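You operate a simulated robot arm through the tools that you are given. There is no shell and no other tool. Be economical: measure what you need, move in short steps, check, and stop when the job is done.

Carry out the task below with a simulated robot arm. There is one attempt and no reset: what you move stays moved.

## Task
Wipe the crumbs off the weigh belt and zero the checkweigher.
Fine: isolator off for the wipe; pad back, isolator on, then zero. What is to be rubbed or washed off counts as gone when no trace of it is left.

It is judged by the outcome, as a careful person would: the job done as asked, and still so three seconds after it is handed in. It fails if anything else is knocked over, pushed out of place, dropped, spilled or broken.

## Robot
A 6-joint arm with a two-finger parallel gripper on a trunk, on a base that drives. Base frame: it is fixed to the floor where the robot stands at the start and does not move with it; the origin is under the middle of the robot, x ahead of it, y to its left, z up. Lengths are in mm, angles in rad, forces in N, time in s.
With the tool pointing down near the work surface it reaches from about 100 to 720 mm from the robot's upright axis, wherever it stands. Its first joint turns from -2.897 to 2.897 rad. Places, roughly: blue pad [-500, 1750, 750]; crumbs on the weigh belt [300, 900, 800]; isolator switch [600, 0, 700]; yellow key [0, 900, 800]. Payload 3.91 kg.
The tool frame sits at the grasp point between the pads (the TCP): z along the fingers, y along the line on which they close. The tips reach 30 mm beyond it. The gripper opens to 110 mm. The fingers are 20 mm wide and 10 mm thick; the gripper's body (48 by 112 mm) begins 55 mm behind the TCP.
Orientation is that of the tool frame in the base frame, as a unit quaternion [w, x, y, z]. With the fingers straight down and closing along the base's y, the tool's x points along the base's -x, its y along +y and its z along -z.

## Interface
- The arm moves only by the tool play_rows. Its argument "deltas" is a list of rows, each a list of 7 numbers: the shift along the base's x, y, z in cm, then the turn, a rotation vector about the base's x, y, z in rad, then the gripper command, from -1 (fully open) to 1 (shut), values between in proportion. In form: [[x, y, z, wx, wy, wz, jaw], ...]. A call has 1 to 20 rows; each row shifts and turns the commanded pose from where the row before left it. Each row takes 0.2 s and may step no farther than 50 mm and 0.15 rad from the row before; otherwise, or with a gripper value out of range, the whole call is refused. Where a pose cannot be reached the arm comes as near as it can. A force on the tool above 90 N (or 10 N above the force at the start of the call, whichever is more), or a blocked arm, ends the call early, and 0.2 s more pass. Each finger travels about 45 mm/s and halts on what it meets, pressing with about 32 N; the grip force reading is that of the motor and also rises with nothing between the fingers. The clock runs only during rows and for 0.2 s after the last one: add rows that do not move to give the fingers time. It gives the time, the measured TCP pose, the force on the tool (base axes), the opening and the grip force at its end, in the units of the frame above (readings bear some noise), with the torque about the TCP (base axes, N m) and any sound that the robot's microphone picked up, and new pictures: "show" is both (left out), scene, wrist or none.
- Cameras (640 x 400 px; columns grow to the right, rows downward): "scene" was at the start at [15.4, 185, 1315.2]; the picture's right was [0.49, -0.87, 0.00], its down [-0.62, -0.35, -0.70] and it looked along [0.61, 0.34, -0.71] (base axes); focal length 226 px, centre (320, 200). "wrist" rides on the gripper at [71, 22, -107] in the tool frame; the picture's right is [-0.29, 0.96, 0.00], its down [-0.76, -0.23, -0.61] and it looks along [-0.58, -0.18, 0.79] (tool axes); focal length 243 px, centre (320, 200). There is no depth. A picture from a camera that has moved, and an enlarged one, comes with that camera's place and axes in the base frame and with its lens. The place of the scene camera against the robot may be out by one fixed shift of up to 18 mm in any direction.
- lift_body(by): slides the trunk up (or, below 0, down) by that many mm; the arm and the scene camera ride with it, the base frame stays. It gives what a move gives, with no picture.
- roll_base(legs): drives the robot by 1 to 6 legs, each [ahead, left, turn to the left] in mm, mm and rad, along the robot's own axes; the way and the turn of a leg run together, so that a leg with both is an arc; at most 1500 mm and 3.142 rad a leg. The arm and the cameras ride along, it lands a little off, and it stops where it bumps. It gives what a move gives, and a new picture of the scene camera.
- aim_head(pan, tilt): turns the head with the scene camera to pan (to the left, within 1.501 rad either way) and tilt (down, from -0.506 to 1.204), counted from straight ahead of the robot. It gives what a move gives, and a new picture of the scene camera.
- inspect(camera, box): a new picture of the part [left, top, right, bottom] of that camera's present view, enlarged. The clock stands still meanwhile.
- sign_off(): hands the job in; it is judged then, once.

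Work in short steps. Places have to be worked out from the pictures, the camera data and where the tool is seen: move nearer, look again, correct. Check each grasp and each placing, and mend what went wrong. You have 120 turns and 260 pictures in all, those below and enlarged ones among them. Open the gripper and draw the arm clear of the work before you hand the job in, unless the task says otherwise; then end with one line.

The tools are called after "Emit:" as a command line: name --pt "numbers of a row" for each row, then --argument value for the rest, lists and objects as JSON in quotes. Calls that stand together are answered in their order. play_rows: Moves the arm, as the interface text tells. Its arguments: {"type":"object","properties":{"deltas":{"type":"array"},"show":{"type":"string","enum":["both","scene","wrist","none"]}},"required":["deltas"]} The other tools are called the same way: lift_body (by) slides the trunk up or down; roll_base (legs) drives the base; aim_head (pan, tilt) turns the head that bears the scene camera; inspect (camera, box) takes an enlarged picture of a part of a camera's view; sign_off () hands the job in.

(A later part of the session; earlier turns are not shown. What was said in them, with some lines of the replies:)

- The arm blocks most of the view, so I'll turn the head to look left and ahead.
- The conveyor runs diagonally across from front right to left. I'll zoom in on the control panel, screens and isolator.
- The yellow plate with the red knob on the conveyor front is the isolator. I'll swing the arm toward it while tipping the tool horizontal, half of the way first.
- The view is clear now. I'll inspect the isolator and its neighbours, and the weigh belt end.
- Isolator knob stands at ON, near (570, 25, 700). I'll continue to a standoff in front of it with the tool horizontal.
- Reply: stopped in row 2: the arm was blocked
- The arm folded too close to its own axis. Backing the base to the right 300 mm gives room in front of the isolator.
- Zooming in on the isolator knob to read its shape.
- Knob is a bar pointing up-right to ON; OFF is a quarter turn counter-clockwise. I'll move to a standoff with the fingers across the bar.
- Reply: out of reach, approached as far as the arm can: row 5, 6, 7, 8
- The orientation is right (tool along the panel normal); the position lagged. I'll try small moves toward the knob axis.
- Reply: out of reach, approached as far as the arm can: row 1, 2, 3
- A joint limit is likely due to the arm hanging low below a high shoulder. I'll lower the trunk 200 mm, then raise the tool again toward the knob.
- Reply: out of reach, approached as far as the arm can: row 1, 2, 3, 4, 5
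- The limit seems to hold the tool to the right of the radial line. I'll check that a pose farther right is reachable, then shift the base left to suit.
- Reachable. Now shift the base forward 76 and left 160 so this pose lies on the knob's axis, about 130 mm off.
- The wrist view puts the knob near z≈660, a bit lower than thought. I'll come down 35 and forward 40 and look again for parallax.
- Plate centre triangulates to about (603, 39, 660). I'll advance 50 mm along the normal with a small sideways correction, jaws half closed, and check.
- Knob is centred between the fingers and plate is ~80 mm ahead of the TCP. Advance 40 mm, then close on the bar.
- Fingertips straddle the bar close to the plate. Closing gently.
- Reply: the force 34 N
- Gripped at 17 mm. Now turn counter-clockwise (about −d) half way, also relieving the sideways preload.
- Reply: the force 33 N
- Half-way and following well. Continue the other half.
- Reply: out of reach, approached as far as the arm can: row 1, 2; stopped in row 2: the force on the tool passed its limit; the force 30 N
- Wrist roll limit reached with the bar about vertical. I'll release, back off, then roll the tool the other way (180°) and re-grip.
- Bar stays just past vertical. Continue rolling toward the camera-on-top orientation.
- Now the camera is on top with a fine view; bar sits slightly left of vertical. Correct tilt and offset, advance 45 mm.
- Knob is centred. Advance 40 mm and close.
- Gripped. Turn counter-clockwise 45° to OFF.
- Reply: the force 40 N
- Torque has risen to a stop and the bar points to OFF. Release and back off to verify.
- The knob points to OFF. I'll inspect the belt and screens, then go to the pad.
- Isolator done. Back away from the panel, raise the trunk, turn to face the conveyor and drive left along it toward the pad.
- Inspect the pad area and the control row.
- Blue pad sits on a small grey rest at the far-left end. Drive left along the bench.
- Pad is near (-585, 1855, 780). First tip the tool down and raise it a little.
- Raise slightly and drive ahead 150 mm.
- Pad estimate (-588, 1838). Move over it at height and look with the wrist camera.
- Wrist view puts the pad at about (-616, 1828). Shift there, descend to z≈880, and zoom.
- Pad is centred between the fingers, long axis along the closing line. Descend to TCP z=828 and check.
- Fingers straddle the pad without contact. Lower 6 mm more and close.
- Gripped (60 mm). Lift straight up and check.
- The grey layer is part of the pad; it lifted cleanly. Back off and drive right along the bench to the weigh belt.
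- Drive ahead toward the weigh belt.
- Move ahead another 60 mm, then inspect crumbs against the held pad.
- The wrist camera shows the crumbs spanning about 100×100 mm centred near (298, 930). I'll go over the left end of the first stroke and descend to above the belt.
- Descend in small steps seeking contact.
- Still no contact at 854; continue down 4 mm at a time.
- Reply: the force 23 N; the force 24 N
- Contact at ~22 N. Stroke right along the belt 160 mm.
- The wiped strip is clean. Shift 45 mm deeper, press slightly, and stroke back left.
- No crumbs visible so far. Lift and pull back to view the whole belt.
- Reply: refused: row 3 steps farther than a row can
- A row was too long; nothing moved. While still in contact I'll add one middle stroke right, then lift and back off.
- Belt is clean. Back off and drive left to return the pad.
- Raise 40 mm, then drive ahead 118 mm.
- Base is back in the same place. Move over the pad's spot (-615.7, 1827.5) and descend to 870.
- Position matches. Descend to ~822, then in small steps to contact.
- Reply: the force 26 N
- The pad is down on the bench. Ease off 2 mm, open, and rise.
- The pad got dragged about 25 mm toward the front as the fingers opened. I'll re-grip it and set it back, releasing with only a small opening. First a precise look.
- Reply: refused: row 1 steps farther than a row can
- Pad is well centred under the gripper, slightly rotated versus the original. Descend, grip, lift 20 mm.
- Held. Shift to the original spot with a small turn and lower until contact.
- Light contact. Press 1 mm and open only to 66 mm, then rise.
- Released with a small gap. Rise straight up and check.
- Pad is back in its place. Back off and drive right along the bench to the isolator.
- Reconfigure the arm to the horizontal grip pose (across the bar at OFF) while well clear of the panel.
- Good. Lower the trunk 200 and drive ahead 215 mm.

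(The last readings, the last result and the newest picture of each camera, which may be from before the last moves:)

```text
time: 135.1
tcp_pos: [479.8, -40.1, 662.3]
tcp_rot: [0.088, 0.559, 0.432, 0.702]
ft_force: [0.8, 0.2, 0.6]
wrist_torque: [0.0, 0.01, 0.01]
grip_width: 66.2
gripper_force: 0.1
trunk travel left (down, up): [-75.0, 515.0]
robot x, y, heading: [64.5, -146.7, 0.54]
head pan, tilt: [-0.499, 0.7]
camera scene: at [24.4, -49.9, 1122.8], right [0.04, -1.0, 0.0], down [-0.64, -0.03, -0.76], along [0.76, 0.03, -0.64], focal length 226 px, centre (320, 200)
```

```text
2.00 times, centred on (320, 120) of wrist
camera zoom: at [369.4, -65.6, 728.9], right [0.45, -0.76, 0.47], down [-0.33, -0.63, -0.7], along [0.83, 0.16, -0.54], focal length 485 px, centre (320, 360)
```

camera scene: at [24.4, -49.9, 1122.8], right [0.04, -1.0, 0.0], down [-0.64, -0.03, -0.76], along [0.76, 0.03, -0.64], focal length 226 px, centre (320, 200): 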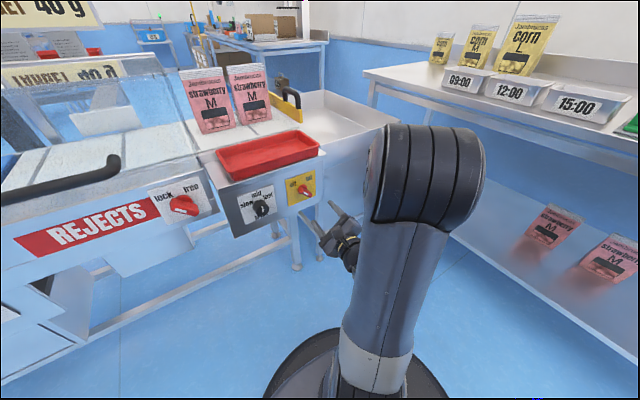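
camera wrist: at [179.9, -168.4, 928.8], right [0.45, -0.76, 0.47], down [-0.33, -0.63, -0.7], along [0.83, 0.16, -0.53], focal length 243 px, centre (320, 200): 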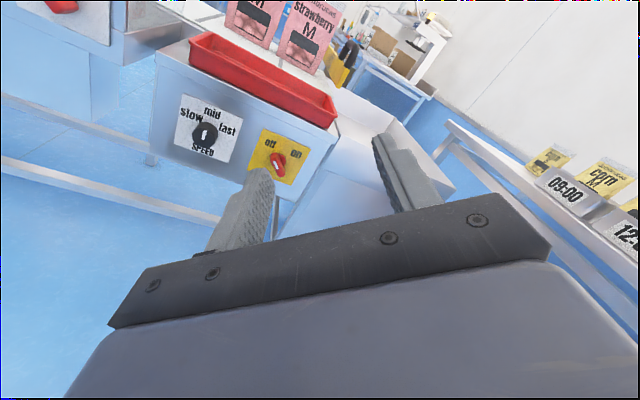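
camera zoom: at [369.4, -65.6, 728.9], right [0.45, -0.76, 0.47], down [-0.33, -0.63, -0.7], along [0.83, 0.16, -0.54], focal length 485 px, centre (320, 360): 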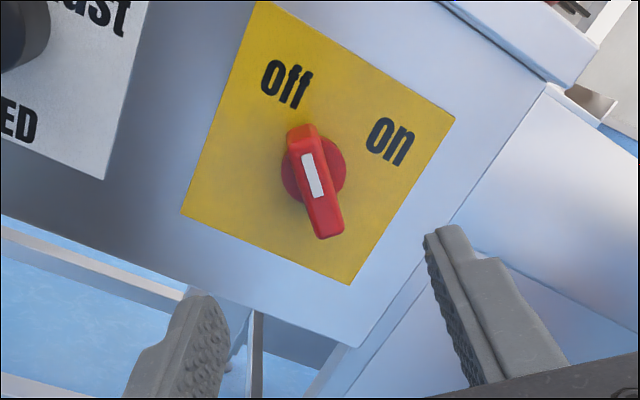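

Bar clearly at OFF. Align roll a bit, advance 60 mm, then check.

Emit:
play_rows --pt "0 0 0 -0.103 -0.061 0 -0.2" --pt "1.72 1.02 0 0 0 0 -0.2" --pt "1.72 1.02 0 0 0 0 -0.2" --pt "1.72 1.02 0 0 0 0 -0.2" --pt "0 0 0 0 0 0 -0.2" --show "none"

Emit:
inspect --camera "wrist" --box '[160, 20, 480, 220]'

```text
time: 136.3
tcp_pos: [531.3, -9.9, 661.7]
tcp_rot: [0.129, 0.532, 0.465, 0.696]
ft_force: [0.2, -0.7, 0.4]
wrist_torque: [0.0, -0.03, -0.02]
grip_width: 66.0
gripper_force: 0.1
trunk travel left (down, up): [-75.0, 515.0]
robot x, y, heading: [67.6, -144.6, 0.541]
head pan, tilt: [-0.499, 0.7]
```

```text
2.00 times, centred on (320, 120) of wrist
camera zoom: at [417.5, -28.7, 723.7], right [0.42, -0.71, 0.57], down [-0.29, -0.7, -0.65], along [0.86, 0.11, -0.5], focal length 485 px, centre (320, 360)
```

zoom: 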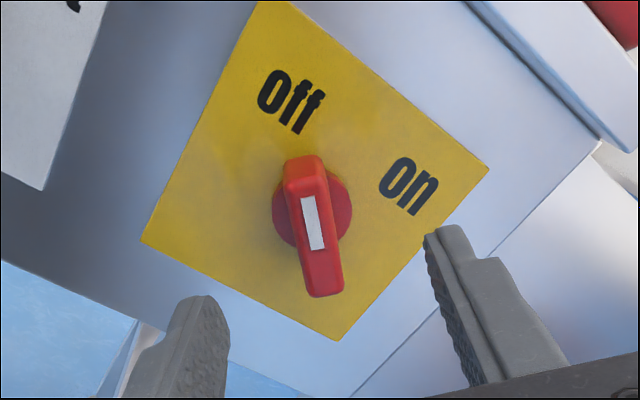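

Well aligned. Advance 48 mm and close on the bar.

Emit:
play_rows --pt "1.05 0.62 0 0 0 0 -0.2" --pt "1.05 0.62 0 0 0 0 -0.2" --pt "1.05 0.62 0 0 0 0 -0.2" --pt "1.0 0.62 -0.1 0 0 0 -0.2" --pt "0 0 0 0 0 0 0.2" --pt "0 0 0 0 0 0 0.6" --pt "0 0 0 0 0 0 1" --pt "0 0 0 0 0 0 1" --pt "0 0 0 0 0 0 1" --show "wrist"

```text
time: 138.3
tcp_pos: [572.6, 15.6, 660.5]
tcp_rot: [0.128, 0.533, 0.466, 0.695]
ft_force: [-1.6, 4.3, -6.2]
wrist_torque: [0.4, 0.74, 0.66]
grip_width: 18.4
gripper_force: 45.2
trunk travel left (down, up): [-75.0, 515.0]
robot x, y, heading: [63.9, -144.2, 0.546]
head pan, tilt: [-0.499, 0.7]
camera wrist: at [458.6, -3.5, 722.3], right [0.42, -0.71, 0.57], down [-0.29, -0.7, -0.65], along [0.86, 0.11, -0.5], focal length 243 px, centre (320, 200)
```

wrist: 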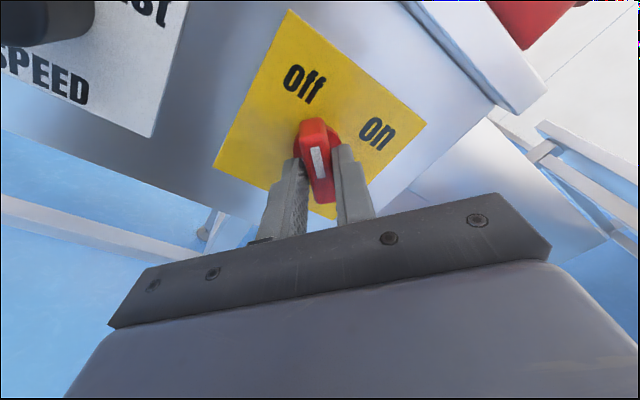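

Gripped. Turn clockwise (about +d) half way.

Emit:
play_rows --pt "0 0 0 0.112 0.066 0 1" --pt "0 0 0 0.112 0.066 0 1" --pt "0 0 0 0.112 0.066 0 1" --pt "0 0 0 0.112 0.066 0 1" --pt "0 0 0 0.112 0.066 0 1" --pt "0 0 0 0.112 0.066 0 1" --show "wrist"

```text
time: 139.7
tcp_pos: [573.7, 15.0, 661.4]
tcp_rot: [-0.145, 0.669, 0.227, 0.692]
ft_force: [-5.3, -0.5, -13.6]
wrist_torque: [-0.9, 1.3, 0.59]
grip_width: 17.0
gripper_force: 44.8
trunk travel left (down, up): [-75.0, 515.0]
robot x, y, heading: [65.6, -144.2, 0.542]
head pan, tilt: [-0.499, 0.7]
camera wrist: at [486.8, -51.2, 734.7], right [0.5, -0.85, -0.17], down [-0.59, -0.19, -0.78], along [0.63, 0.49, -0.6], focal length 243 px, centre (320, 200)
```

wrist: 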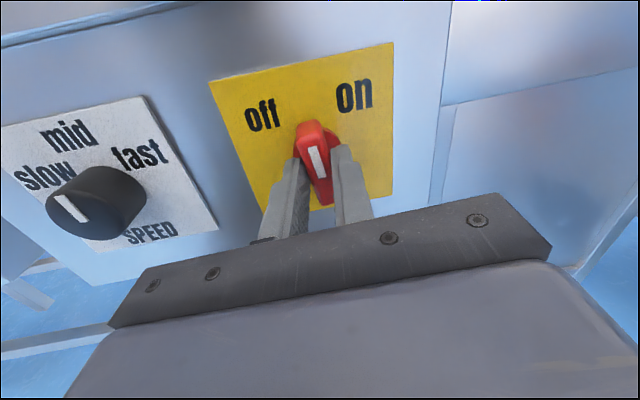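

Following well; continue to ON.

Emit:
play_rows --pt "0 0 -0.1 0.112 0.066 0 1" --pt "0 0 0 0.112 0.066 0 1" --pt "0 0 0 0.112 0.066 0 1" --pt "0 0 0 0.112 0.066 0 1" --pt "0 0 0 0.112 0.066 0 1" --pt "0 0 0 0.112 0.066 0 1" --pt "0 0 0 0 0 0 1" --show "wrist"

Emit:
inspect --camera "scene" --box '[260, 160, 360, 230]'

```text
time: 141.3
tcp_pos: [574.6, 15.1, 661.2]
tcp_rot: [-0.396, 0.705, -0.048, 0.587]
ft_force: [1.9, -9.7, -2.8]
wrist_torque: [0.0, -0.08, 0.56]
grip_width: 16.7
gripper_force: 45.6
trunk travel left (down, up): [-75.0, 515.0]
robot x, y, heading: [61.1, -149.4, 0.541]
head pan, tilt: [-0.499, 0.7]
camera wrist: at [511.0, -93.1, 704.1], right [0.29, -0.5, -0.82], down [-0.85, 0.25, -0.46], along [0.44, 0.83, -0.35], focal length 243 px, centre (320, 200)
```

wrist: 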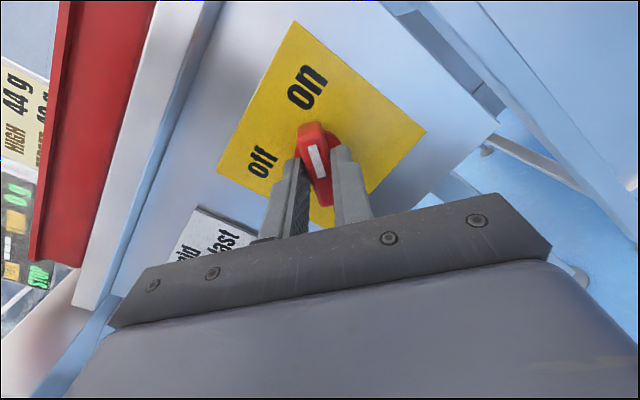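

```text
5.71 times, centred on (310, 195) of scene
camera zoom: at [24.8, -50.5, 1122.8], right [0.04, -1.0, 0.0], down [-0.64, -0.03, -0.76], along [0.76, 0.03, -0.64], focal length 1293 px, centre (377, 229)
```

zoom: 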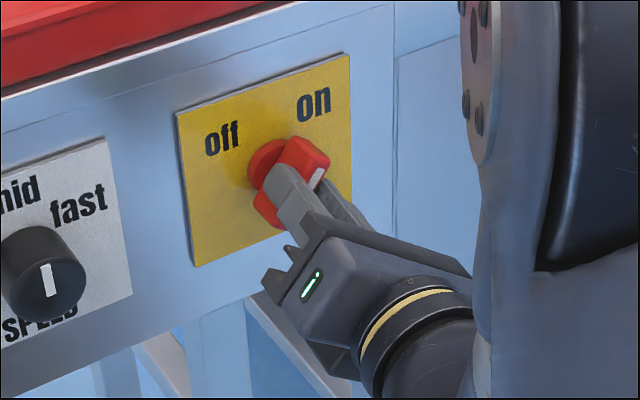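

Pointing at ON; push slightly further to make sure of the stop, then release and back off.

Emit:
play_rows --pt "0 0 0 0.086 0.051 0 1" --pt "0 0 0 0.086 0.051 0 1" --pt "0 0 0 0 0 0 1" --show "none"

Emit:
play_rows --pt "0 0 0 0 0 0 -0.2" --pt "0 0 0 0 0 0 -0.2" --pt "0 0 0 0 0 0 -0.2" --pt "-1.72 -1.0 0 0 0 0 -0.2" --pt "-1.72 -1.0 0 0 0 0 -0.2" --pt "-1.72 -1.0 0 0 0 0 -0.2" --pt "-1.72 -1.0 0 0 0 0 -0.2" --pt "-1.72 -1.0 0 0 0 0 -0.2" --show "wrist"

Emit:
inspect --camera "scene" --box '[260, 160, 360, 230]'

```text
time: 142.1
tcp_pos: [573.6, 14.4, 660.4]
tcp_rot: [-0.453, 0.697, -0.117, 0.544]
ft_force: [5.2, -14.3, -5.4]
wrist_torque: [-0.89, -0.78, 0.25]
grip_width: 17.5
gripper_force: 45.1
trunk travel left (down, up): [-75.0, 515.0]
robot x, y, heading: [63.7, -145.2, 0.538]
head pan, tilt: [-0.499, 0.7]
```

```text
time: 143.9
tcp_pos: [487.0, -34.8, 660.1]
tcp_rot: [-0.452, 0.697, -0.116, 0.544]
ft_force: [0.2, 0.7, -1.2]
wrist_torque: [0.02, -0.01, -0.02]
grip_width: 66.2
gripper_force: 0.1
trunk travel left (down, up): [-75.0, 515.0]
robot x, y, heading: [61.7, -144.4, 0.541]
head pan, tilt: [-0.499, 0.7]
camera wrist: at [428.5, -148.7, 691.2], right [0.21, -0.35, -0.91], down [-0.89, 0.32, -0.32], along [0.4, 0.88, -0.25], focal length 243 px, centre (320, 200)
```

wrist: 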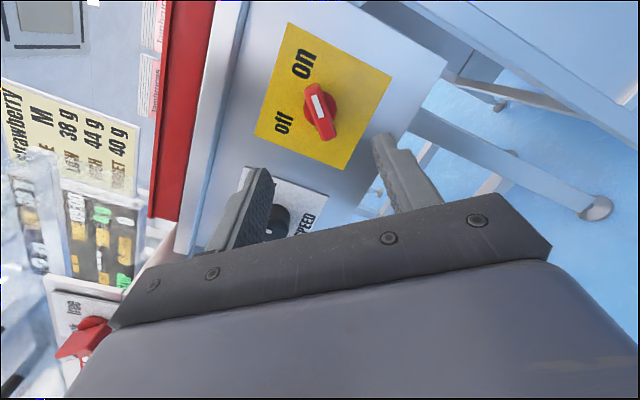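

```text
5.71 times, centred on (310, 195) of scene
camera zoom: at [24.5, -49.9, 1122.8], right [0.04, -1.0, 0.0], down [-0.64, -0.03, -0.76], along [0.76, 0.03, -0.64], focal length 1293 px, centre (377, 229)
```

zoom: 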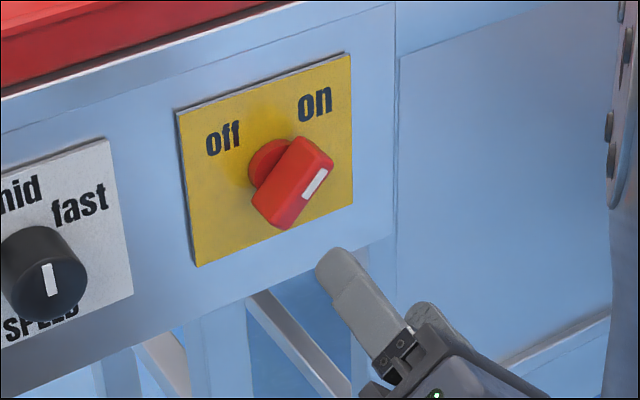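

Isolator is ON. Back off, raise the trunk, and tip the tool downward for pressing ZERO.

Emit:
roll_base --legs '[[-220, 0, 0]]'

Emit:
lift_body --by 200

Emit:
play_rows --pt "0 0 0.9 -0.0668 0.1127 0 0.5" --pt "0 0 0.9 -0.0668 0.1127 0 1" --pt "0 0 0.9 -0.0668 0.1127 0 1" --pt "0 0 0.9 -0.0668 0.1127 0 1" --pt "0 0 0.9 -0.0668 0.1127 0 1" --pt "0 0 0.9 -0.0668 0.1127 0 1" --pt "0 0 0.9 -0.0668 0.1127 0 1" --pt "0 0 0.9 -0.0668 0.1127 0 1" --pt "0 0 0.9 -0.0668 0.1127 0 1" --pt "0 0 0.9 -0.0668 0.1127 0 1" --pt "0 0 0.9 -0.0668 0.1127 0 1" --pt "0 0 0.9 -0.0668 0.1127 0 1"

```text
time: 145.6
tcp_pos: [301.0, -148.2, 661.6]
tcp_rot: [-0.453, 0.697, -0.116, 0.544]
ft_force: [0.1, -0.6, 0.0]
wrist_torque: [0.04, 0.04, 0.0]
grip_width: 66.0
gripper_force: 0.2
trunk travel left (down, up): [-75.0, 515.0]
robot x, y, heading: [-124.8, -257.2, 0.539]
head pan, tilt: [-0.499, 0.7]
camera scene: at [-163.0, -162.6, 1122.8], right [0.04, -1.0, 0.0], down [-0.64, -0.03, -0.76], along [0.76, 0.03, -0.64], focal length 226 px, centre (320, 200)
```

scene: 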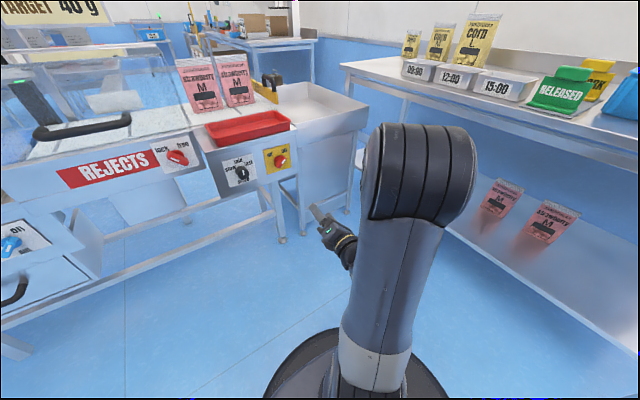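

```text
time: 147.8
tcp_pos: [298.9, -148.2, 860.7]
tcp_rot: [-0.453, 0.697, -0.116, 0.544]
ft_force: [0.4, 0.6, -0.1]
wrist_torque: [-0.01, -0.02, -0.01]
grip_width: 66.2
gripper_force: 0.1
trunk travel left (down, up): [-275.0, 315.0]
robot x, y, heading: [-128.3, -259.0, 0.544]
head pan, tilt: [-0.499, 0.7]
```

```text
time: 150.3
tcp_pos: [244.6, -376.3, 883.5]
tcp_rot: [-0.001, 0.988, -0.156, 0.001]
ft_force: [-0.7, 0.0, 0.1]
wrist_torque: [-0.04, -0.02, 0.01]
grip_width: 0.2
gripper_force: 32.5
out of reach, approached as far as the arm can: row 6, 7, 8, 9, 10, 11, 12
trunk travel left (down, up): [-275.0, 315.0]
robot x, y, heading: [-121.8, -260.3, 0.541]
head pan, tilt: [-0.499, 0.7]
camera scene: at [-163.1, -162.5, 1322.7], right [0.04, -1.0, 0.0], down [-0.64, -0.03, -0.77], along [0.76, 0.03, -0.64], focal length 226 px, centre (320, 200)
camera wrist: at [304.7, -420.3, 991.3], right [-0.57, -0.82, 0.0], down [-0.66, 0.45, 0.61], along [-0.5, 0.35, -0.8], focal length 243 px, centre (320, 200)
```

scene: 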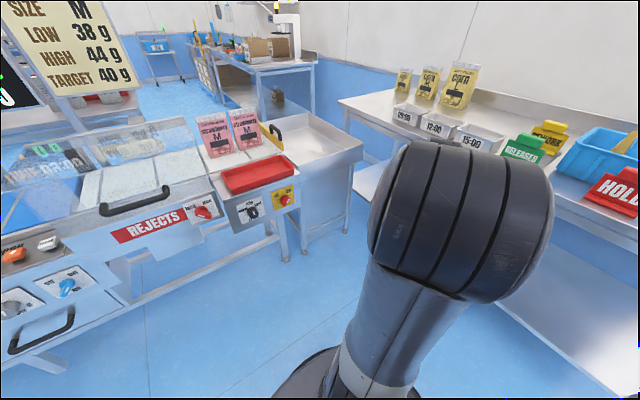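
wrist: 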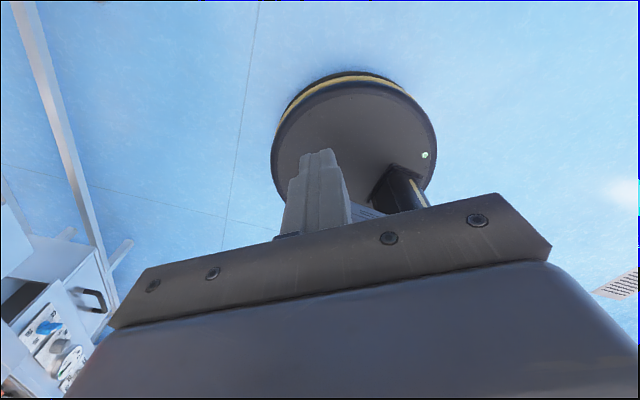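

The tool is down but the yaw sits near a wrist limit. Unwind the yaw (+2.44 rad) while swinging the arm back to the left.

Emit:
play_rows --pt "-0.29 2.86 0.5 0 0 0.1436 1" --pt "-0.29 2.86 0.5 0 0 0.1436 1" --pt "-0.29 2.86 0.5 0 0 0.1436 1" --pt "-0.29 2.86 0.5 0 0 0.1436 1" --pt "-0.29 2.86 0.5 0 0 0.1436 1" --pt "-0.29 2.86 0.5 0 0 0.1436 1" --pt "-0.29 2.86 0.5 0 0 0.1436 1" --pt "-0.29 2.86 0.5 0 0 0.1436 1" --pt "-0.29 2.86 0.5 0 0 0.1436 1" --pt "-0.29 2.86 0.5 0 0 0.1436 1" --pt "-0.29 2.86 0.5 0 0 0.1436 1" --pt "-0.29 2.86 0.5 0 0 0.1436 1" --pt "-0.29 2.86 0.5 0 0 0.1436 1" --pt "-0.29 2.86 0.5 0 0 0.1436 1" --pt "-0.29 2.86 0.5 0 0 0.1436 1" --pt "-0.29 2.86 0.5 0 0 0.1436 1" --pt "-0.29 2.86 0.5 0 0 0.1436 1" --show "scene"

```text
time: 153.9
tcp_pos: [194.5, 111.8, 968.9]
tcp_rot: [0.0, 0.488, 0.873, 0.002]
ft_force: [-0.3, 0.1, 0.3]
wrist_torque: [0.03, -0.02, 0.0]
grip_width: 0.0
gripper_force: 32.2
trunk travel left (down, up): [-275.0, 315.0]
robot x, y, heading: [-122.9, -258.2, 0.539]
head pan, tilt: [-0.499, 0.7]
camera scene: at [-163.0, -162.8, 1322.8], right [0.04, -1.0, 0.0], down [-0.64, -0.03, -0.76], along [0.76, 0.03, -0.64], focal length 226 px, centre (320, 200)
```

scene: 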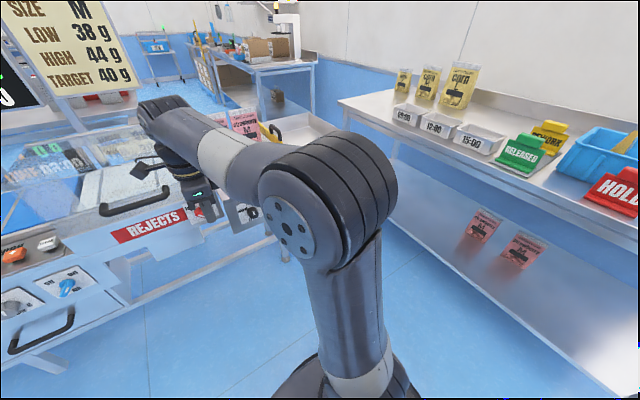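

Drive left and then forward to the ZERO key (est. (24, 918, 786)).

Emit:
roll_base --legs '[[0, 689, 0], [310, 0, 0]]'

Emit:
aim_head --pan 0.3 --tilt 0.8

Emit:
inspect --camera "wrist" --box '[0, 0, 640, 400]'

```text
time: 159.5
tcp_pos: [109.2, 863.5, 970.3]
tcp_rot: [-0.001, 0.492, 0.87, 0.003]
ft_force: [-0.2, 0.2, -0.7]
wrist_torque: [0.03, -0.01, -0.05]
grip_width: 0.0
gripper_force: 31.8
trunk travel left (down, up): [-275.0, 315.0]
robot x, y, heading: [-210.8, 498.4, 0.528]
head pan, tilt: [-0.499, 0.7]
camera scene: at [-250.1, 593.0, 1322.8], right [0.03, -1.0, 0.0], down [-0.64, -0.02, -0.77], along [0.76, 0.03, -0.64], focal length 226 px, centre (320, 200)
```

scene: 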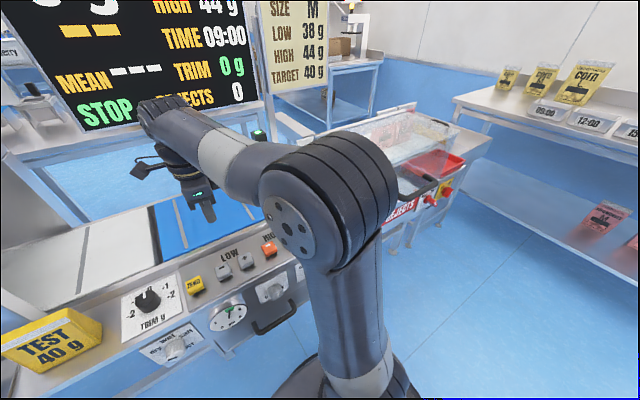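

```text
time: 160.6
tcp_pos: [109.7, 863.0, 969.9]
tcp_rot: [-0.001, 0.492, 0.871, 0.004]
ft_force: [-0.2, 1.0, -0.7]
wrist_torque: [-0.01, 0.0, 0.0]
grip_width: 0.1
gripper_force: 31.9
trunk travel left (down, up): [-275.0, 315.0]
robot x, y, heading: [-213.3, 497.4, 0.532]
head pan, tilt: [0.3, 0.799]
camera scene: at [-280.5, 649.9, 1314.5], right [0.74, -0.67, 0.0], down [-0.48, -0.53, -0.7], along [0.47, 0.52, -0.72], focal length 226 px, centre (320, 200)
```

scene: 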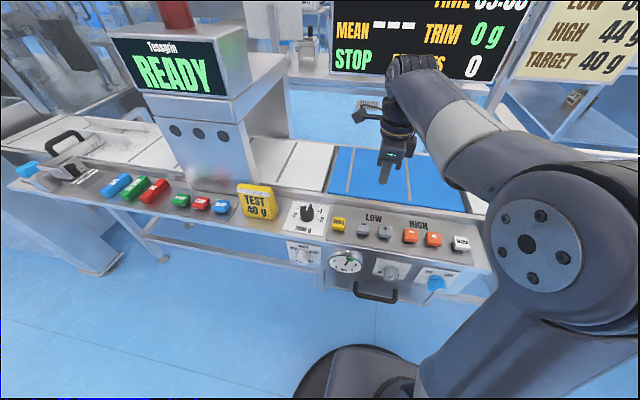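

```text
1.00 times, centred on (320, 200) of wrist
camera zoom: at [90.8, 933.9, 1077.3], right [0.97, 0.24, 0.0], down [0.19, -0.77, 0.6], along [0.15, -0.58, -0.8], focal length 243 px, centre (320, 200)
```

zoom: 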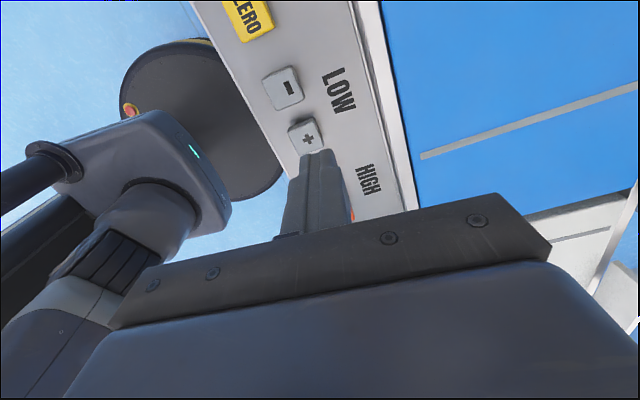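

Move above ZERO and descend to z≈900.

Emit:
play_rows --pt "-2.85 1.83 0 0 0 0 1" --pt "-2.85 1.83 0 0 0 0 1" --pt "-2.85 1.83 0 0 0 0 1" --pt "0 0 -3.5 0 0 0 1" --pt "0 0 -3.5 0 0 0 1" --pt "0 0 0 0 0 0 1"

Emit:
inspect --camera "scene" --box '[270, 150, 430, 270]'

```text
time: 162.0
tcp_pos: [23.6, 917.5, 898.3]
tcp_rot: [-0.001, 0.492, 0.871, 0.003]
ft_force: [-0.6, -0.2, 0.0]
wrist_torque: [-0.02, 0.03, 0.0]
grip_width: 0.0
gripper_force: 32.4
trunk travel left (down, up): [-275.0, 315.0]
robot x, y, heading: [-209.2, 497.9, 0.531]
head pan, tilt: [0.3, 0.799]
camera scene: at [-280.6, 650.0, 1314.5], right [0.74, -0.67, 0.0], down [-0.48, -0.53, -0.7], along [0.47, 0.52, -0.72], focal length 226 px, centre (320, 200)
camera wrist: at [4.8, 988.5, 1006.7], right [0.97, 0.24, 0.0], down [0.19, -0.77, 0.6], along [0.15, -0.58, -0.8], focal length 243 px, centre (320, 200)
```

scene: 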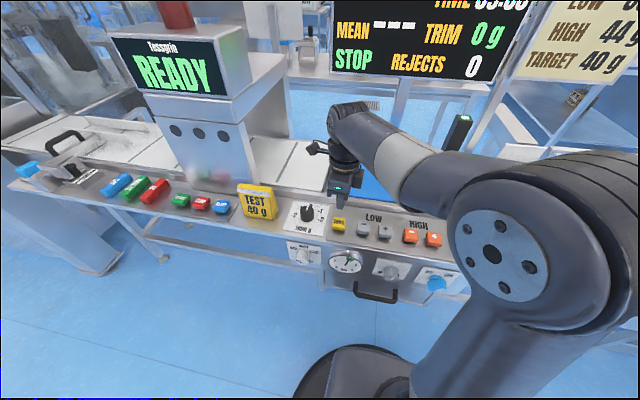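
wrist: 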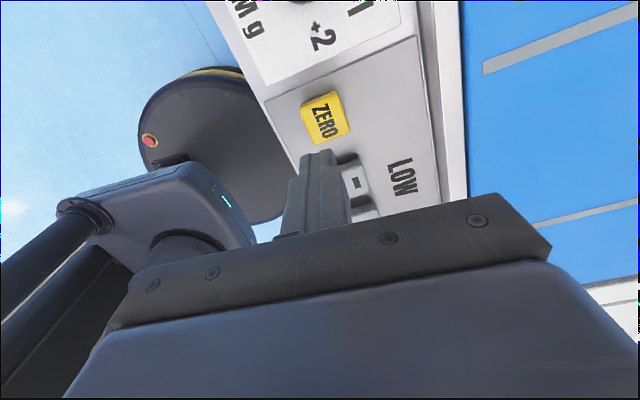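

```text
3.33 times, centred on (350, 210) of scene
camera zoom: at [-280.6, 650.0, 1314.5], right [0.74, -0.67, 0.0], down [-0.48, -0.53, -0.7], along [0.47, 0.52, -0.72], focal length 754 px, centre (220, 167)
```

zoom: 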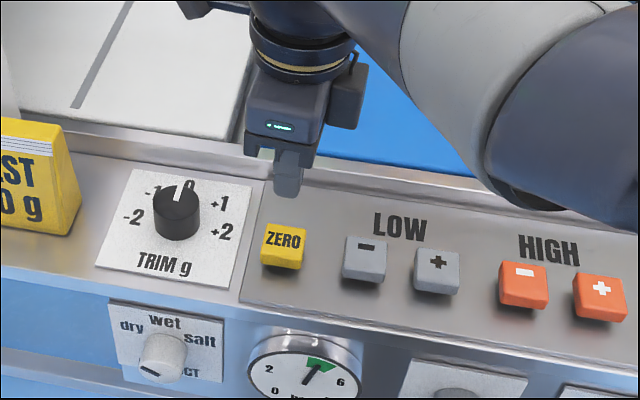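

Key centre is ≈(28, 920). Correct and descend to z=830.

Emit:
play_rows --pt "0.4 0.3 -3.4 0 0 0 1" --pt "0 0 -3.4 0 0 0 1" --pt "0 0 0 0 0 0 1" --show "wrist"

Emit:
inspect --camera "scene" --box '[270, 150, 430, 270]'

```text
time: 162.8
tcp_pos: [27.2, 922.3, 831.5]
tcp_rot: [-0.002, 0.492, 0.87, 0.003]
ft_force: [0.5, -0.9, 0.3]
wrist_torque: [0.02, 0.02, 0.02]
grip_width: 0.0
gripper_force: 32.5
trunk travel left (down, up): [-275.0, 315.0]
robot x, y, heading: [-211.8, 497.0, 0.531]
head pan, tilt: [0.3, 0.799]
camera wrist: at [9.3, 992.3, 938.6], right [0.97, 0.24, 0.0], down [0.19, -0.77, 0.6], along [0.15, -0.58, -0.8], focal length 243 px, centre (320, 200)
```

wrist: 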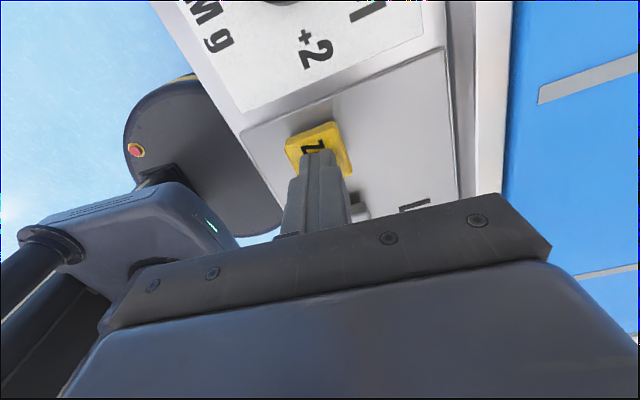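

```text
3.33 times, centred on (350, 210) of scene
camera zoom: at [-280.6, 650.0, 1314.5], right [0.74, -0.67, 0.0], down [-0.48, -0.53, -0.7], along [0.47, 0.52, -0.72], focal length 754 px, centre (220, 167)
```

zoom: 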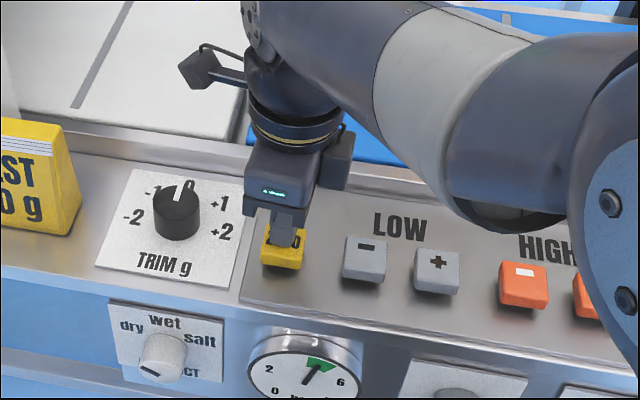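

Fingers are over ZERO. Press down in small steps.

Emit:
play_rows --pt "0 0 -0.6 0 0 0 1" --pt "0 0 -0.4 0 0 0 1" --pt "0 0 0 0 0 0 1" --show "none"

Emit:
play_rows --pt "0 0 -0.3 0 0 0 1" --pt "0 0 0 0 0 0 1" --show "none"

```text
time: 163.6
tcp_pos: [27.1, 921.2, 822.8]
tcp_rot: [0.0, 0.492, 0.871, 0.004]
ft_force: [-0.5, 3.1, 10.4]
wrist_torque: [0.01, 0.02, 0.02]
grip_width: 0.2
gripper_force: 32.2
trunk travel left (down, up): [-275.0, 315.0]
robot x, y, heading: [-209.5, 496.7, 0.533]
head pan, tilt: [0.3, 0.799]
heard: click
```

```text
time: 164.2
tcp_pos: [27.5, 921.6, 820.0]
tcp_rot: [-0.001, 0.493, 0.87, 0.006]
ft_force: [-1.5, 3.7, 26.3]
wrist_torque: [0.04, -0.02, 0.04]
grip_width: 0.0
gripper_force: 31.9
trunk travel left (down, up): [-275.0, 315.0]
robot x, y, heading: [-205.2, 497.6, 0.534]
head pan, tilt: [0.3, 0.799]
```

Click heard. Rise clear, open the gripper, and look at the display.

Emit:
play_rows --pt "0 0 2 0 0 0 1" --pt "0 0 4.5 0 0 0 1" --pt "0 0 4.5 0 0 0 1" --pt "0 0 4.5 0 0 0 1" --pt "0 0 0 0 0 0 -1" --pt "0 0 0 0 0 0 -1" --pt "0 0 0 0 0 0 -1" --show "wrist"

Emit:
aim_head --pan 0.2 --tilt 0.35

```text
time: 165.8
tcp_pos: [26.8, 920.7, 973.9]
tcp_rot: [-0.001, 0.493, 0.87, 0.004]
ft_force: [0.5, 0.7, -0.3]
wrist_torque: [0.01, -0.01, 0.0]
grip_width: 68.5
gripper_force: 0.1
trunk travel left (down, up): [-275.0, 315.0]
robot x, y, heading: [-208.3, 498.2, 0.53]
head pan, tilt: [0.3, 0.799]
camera wrist: at [8.7, 992.5, 1081.4], right [0.97, 0.24, 0.0], down [0.19, -0.77, 0.6], along [0.15, -0.58, -0.8], focal length 243 px, centre (320, 200)
```

wrist: 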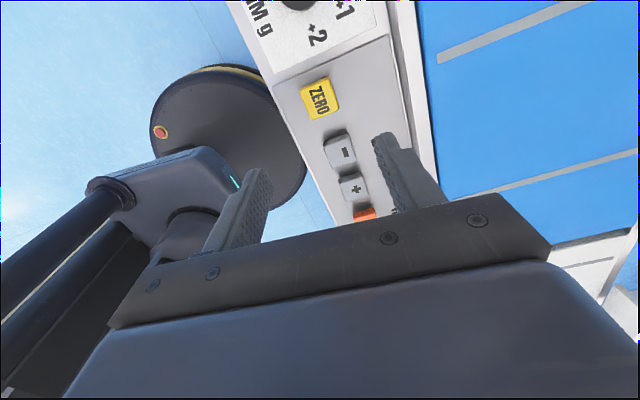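

```text
time: 166.7
tcp_pos: [28.3, 923.1, 973.9]
tcp_rot: [-0.001, 0.492, 0.87, 0.003]
ft_force: [0.0, -0.6, -0.7]
wrist_torque: [-0.03, -0.04, 0.0]
grip_width: 109.8
gripper_force: 0.1
trunk travel left (down, up): [-275.0, 315.0]
robot x, y, heading: [-209.9, 497.2, 0.525]
head pan, tilt: [0.201, 0.351]
camera scene: at [-265.7, 652.6, 1354.1], right [0.67, -0.74, 0.0], down [-0.26, -0.23, -0.94], along [0.7, 0.63, -0.34], focal length 226 px, centre (320, 200)
```

scene: 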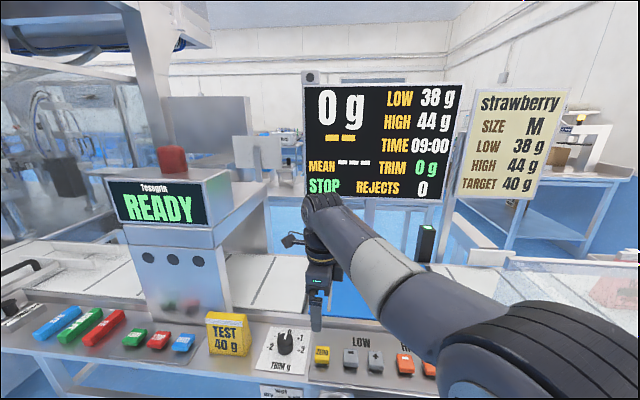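

Display reads 0 g. Back the robot clear and do a last look at the belt and pad.

Emit:
roll_base --legs '[[-280, 0, 0]]'

Emit:
aim_head --pan 0.3 --tilt 0.5

Emit:
inspect --camera "scene" --box '[0, 100, 640, 400]'

Emit:
inspect --camera "wrist" --box '[320, 0, 640, 200]'

```text
time: 168.7
tcp_pos: [-215.0, 779.5, 973.8]
tcp_rot: [-0.002, 0.492, 0.871, 0.004]
ft_force: [-0.4, 0.5, 0.4]
wrist_torque: [-0.02, 0.0, -0.05]
grip_width: 110.1
gripper_force: 0.1
trunk travel left (down, up): [-275.0, 315.0]
robot x, y, heading: [-453.4, 351.4, 0.532]
head pan, tilt: [0.201, 0.351]
camera scene: at [-506.8, 510.2, 1354.2], right [0.67, -0.74, 0.0], down [-0.25, -0.23, -0.94], along [0.7, 0.63, -0.34], focal length 226 px, centre (320, 200)
```

scene: 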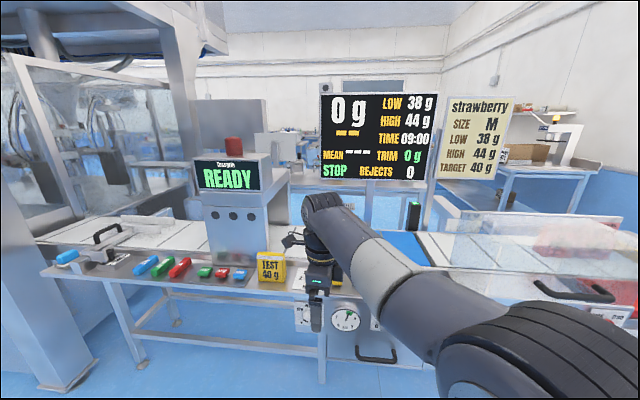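

```text
time: 169.3
tcp_pos: [-214.5, 780.1, 974.1]
tcp_rot: [0.0, 0.492, 0.871, 0.004]
ft_force: [-0.6, 0.4, -0.2]
wrist_torque: [-0.03, -0.03, 0.0]
grip_width: 110.0
gripper_force: 0.0
trunk travel left (down, up): [-275.0, 315.0]
robot x, y, heading: [-453.4, 355.0, 0.534]
head pan, tilt: [0.3, 0.499]
camera scene: at [-514.8, 515.1, 1340.5], right [0.74, -0.67, 0.0], down [-0.32, -0.35, -0.88], along [0.59, 0.65, -0.48], focal length 226 px, centre (320, 200)
```

scene: 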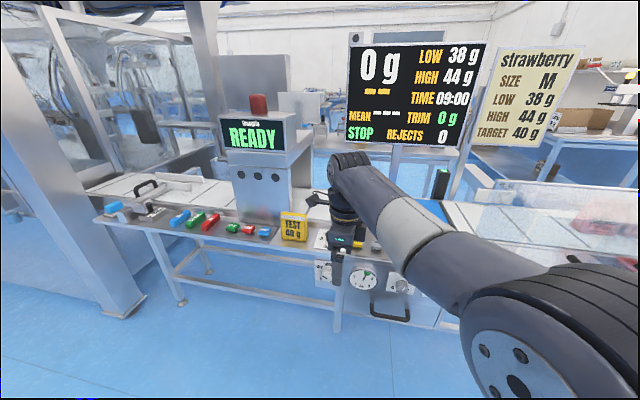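

```text
1.00 times, centred on (320, 250) of scene
camera zoom: at [-514.8, 515.1, 1340.5], right [0.74, -0.67, 0.0], down [-0.32, -0.35, -0.88], along [0.59, 0.65, -0.48], focal length 226 px, centre (320, 150)
```

zoom: 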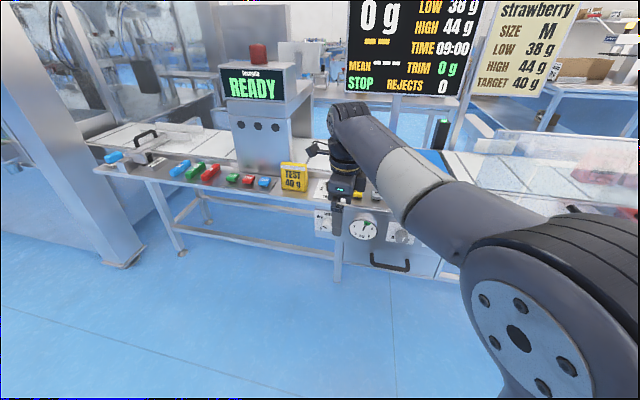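

```text
2.00 times, centred on (480, 100) of wrist
camera zoom: at [-233.0, 850.6, 1081.3], right [0.97, 0.25, 0.0], down [0.19, -0.77, 0.6], along [0.15, -0.58, -0.8], focal length 485 px, centre (0, 400)
```

zoom: 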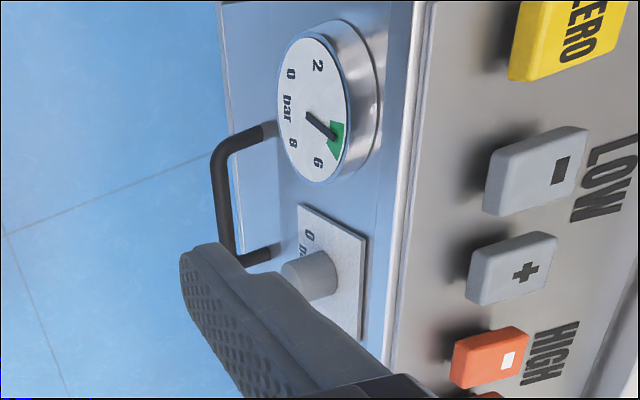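

The belt is clean, the pad is back in its place, the isolator is ON, the display shows 0 g, and the arm is clear with the gripper open. Handing in.

Emit:
sign_off

```text
The job is handed in.
```

The weigh belt is wiped clean with the isolator off for the wipe, the pad is back in its place, the isolator is on again, and the checkweigher is zeroed and reads 0 g.
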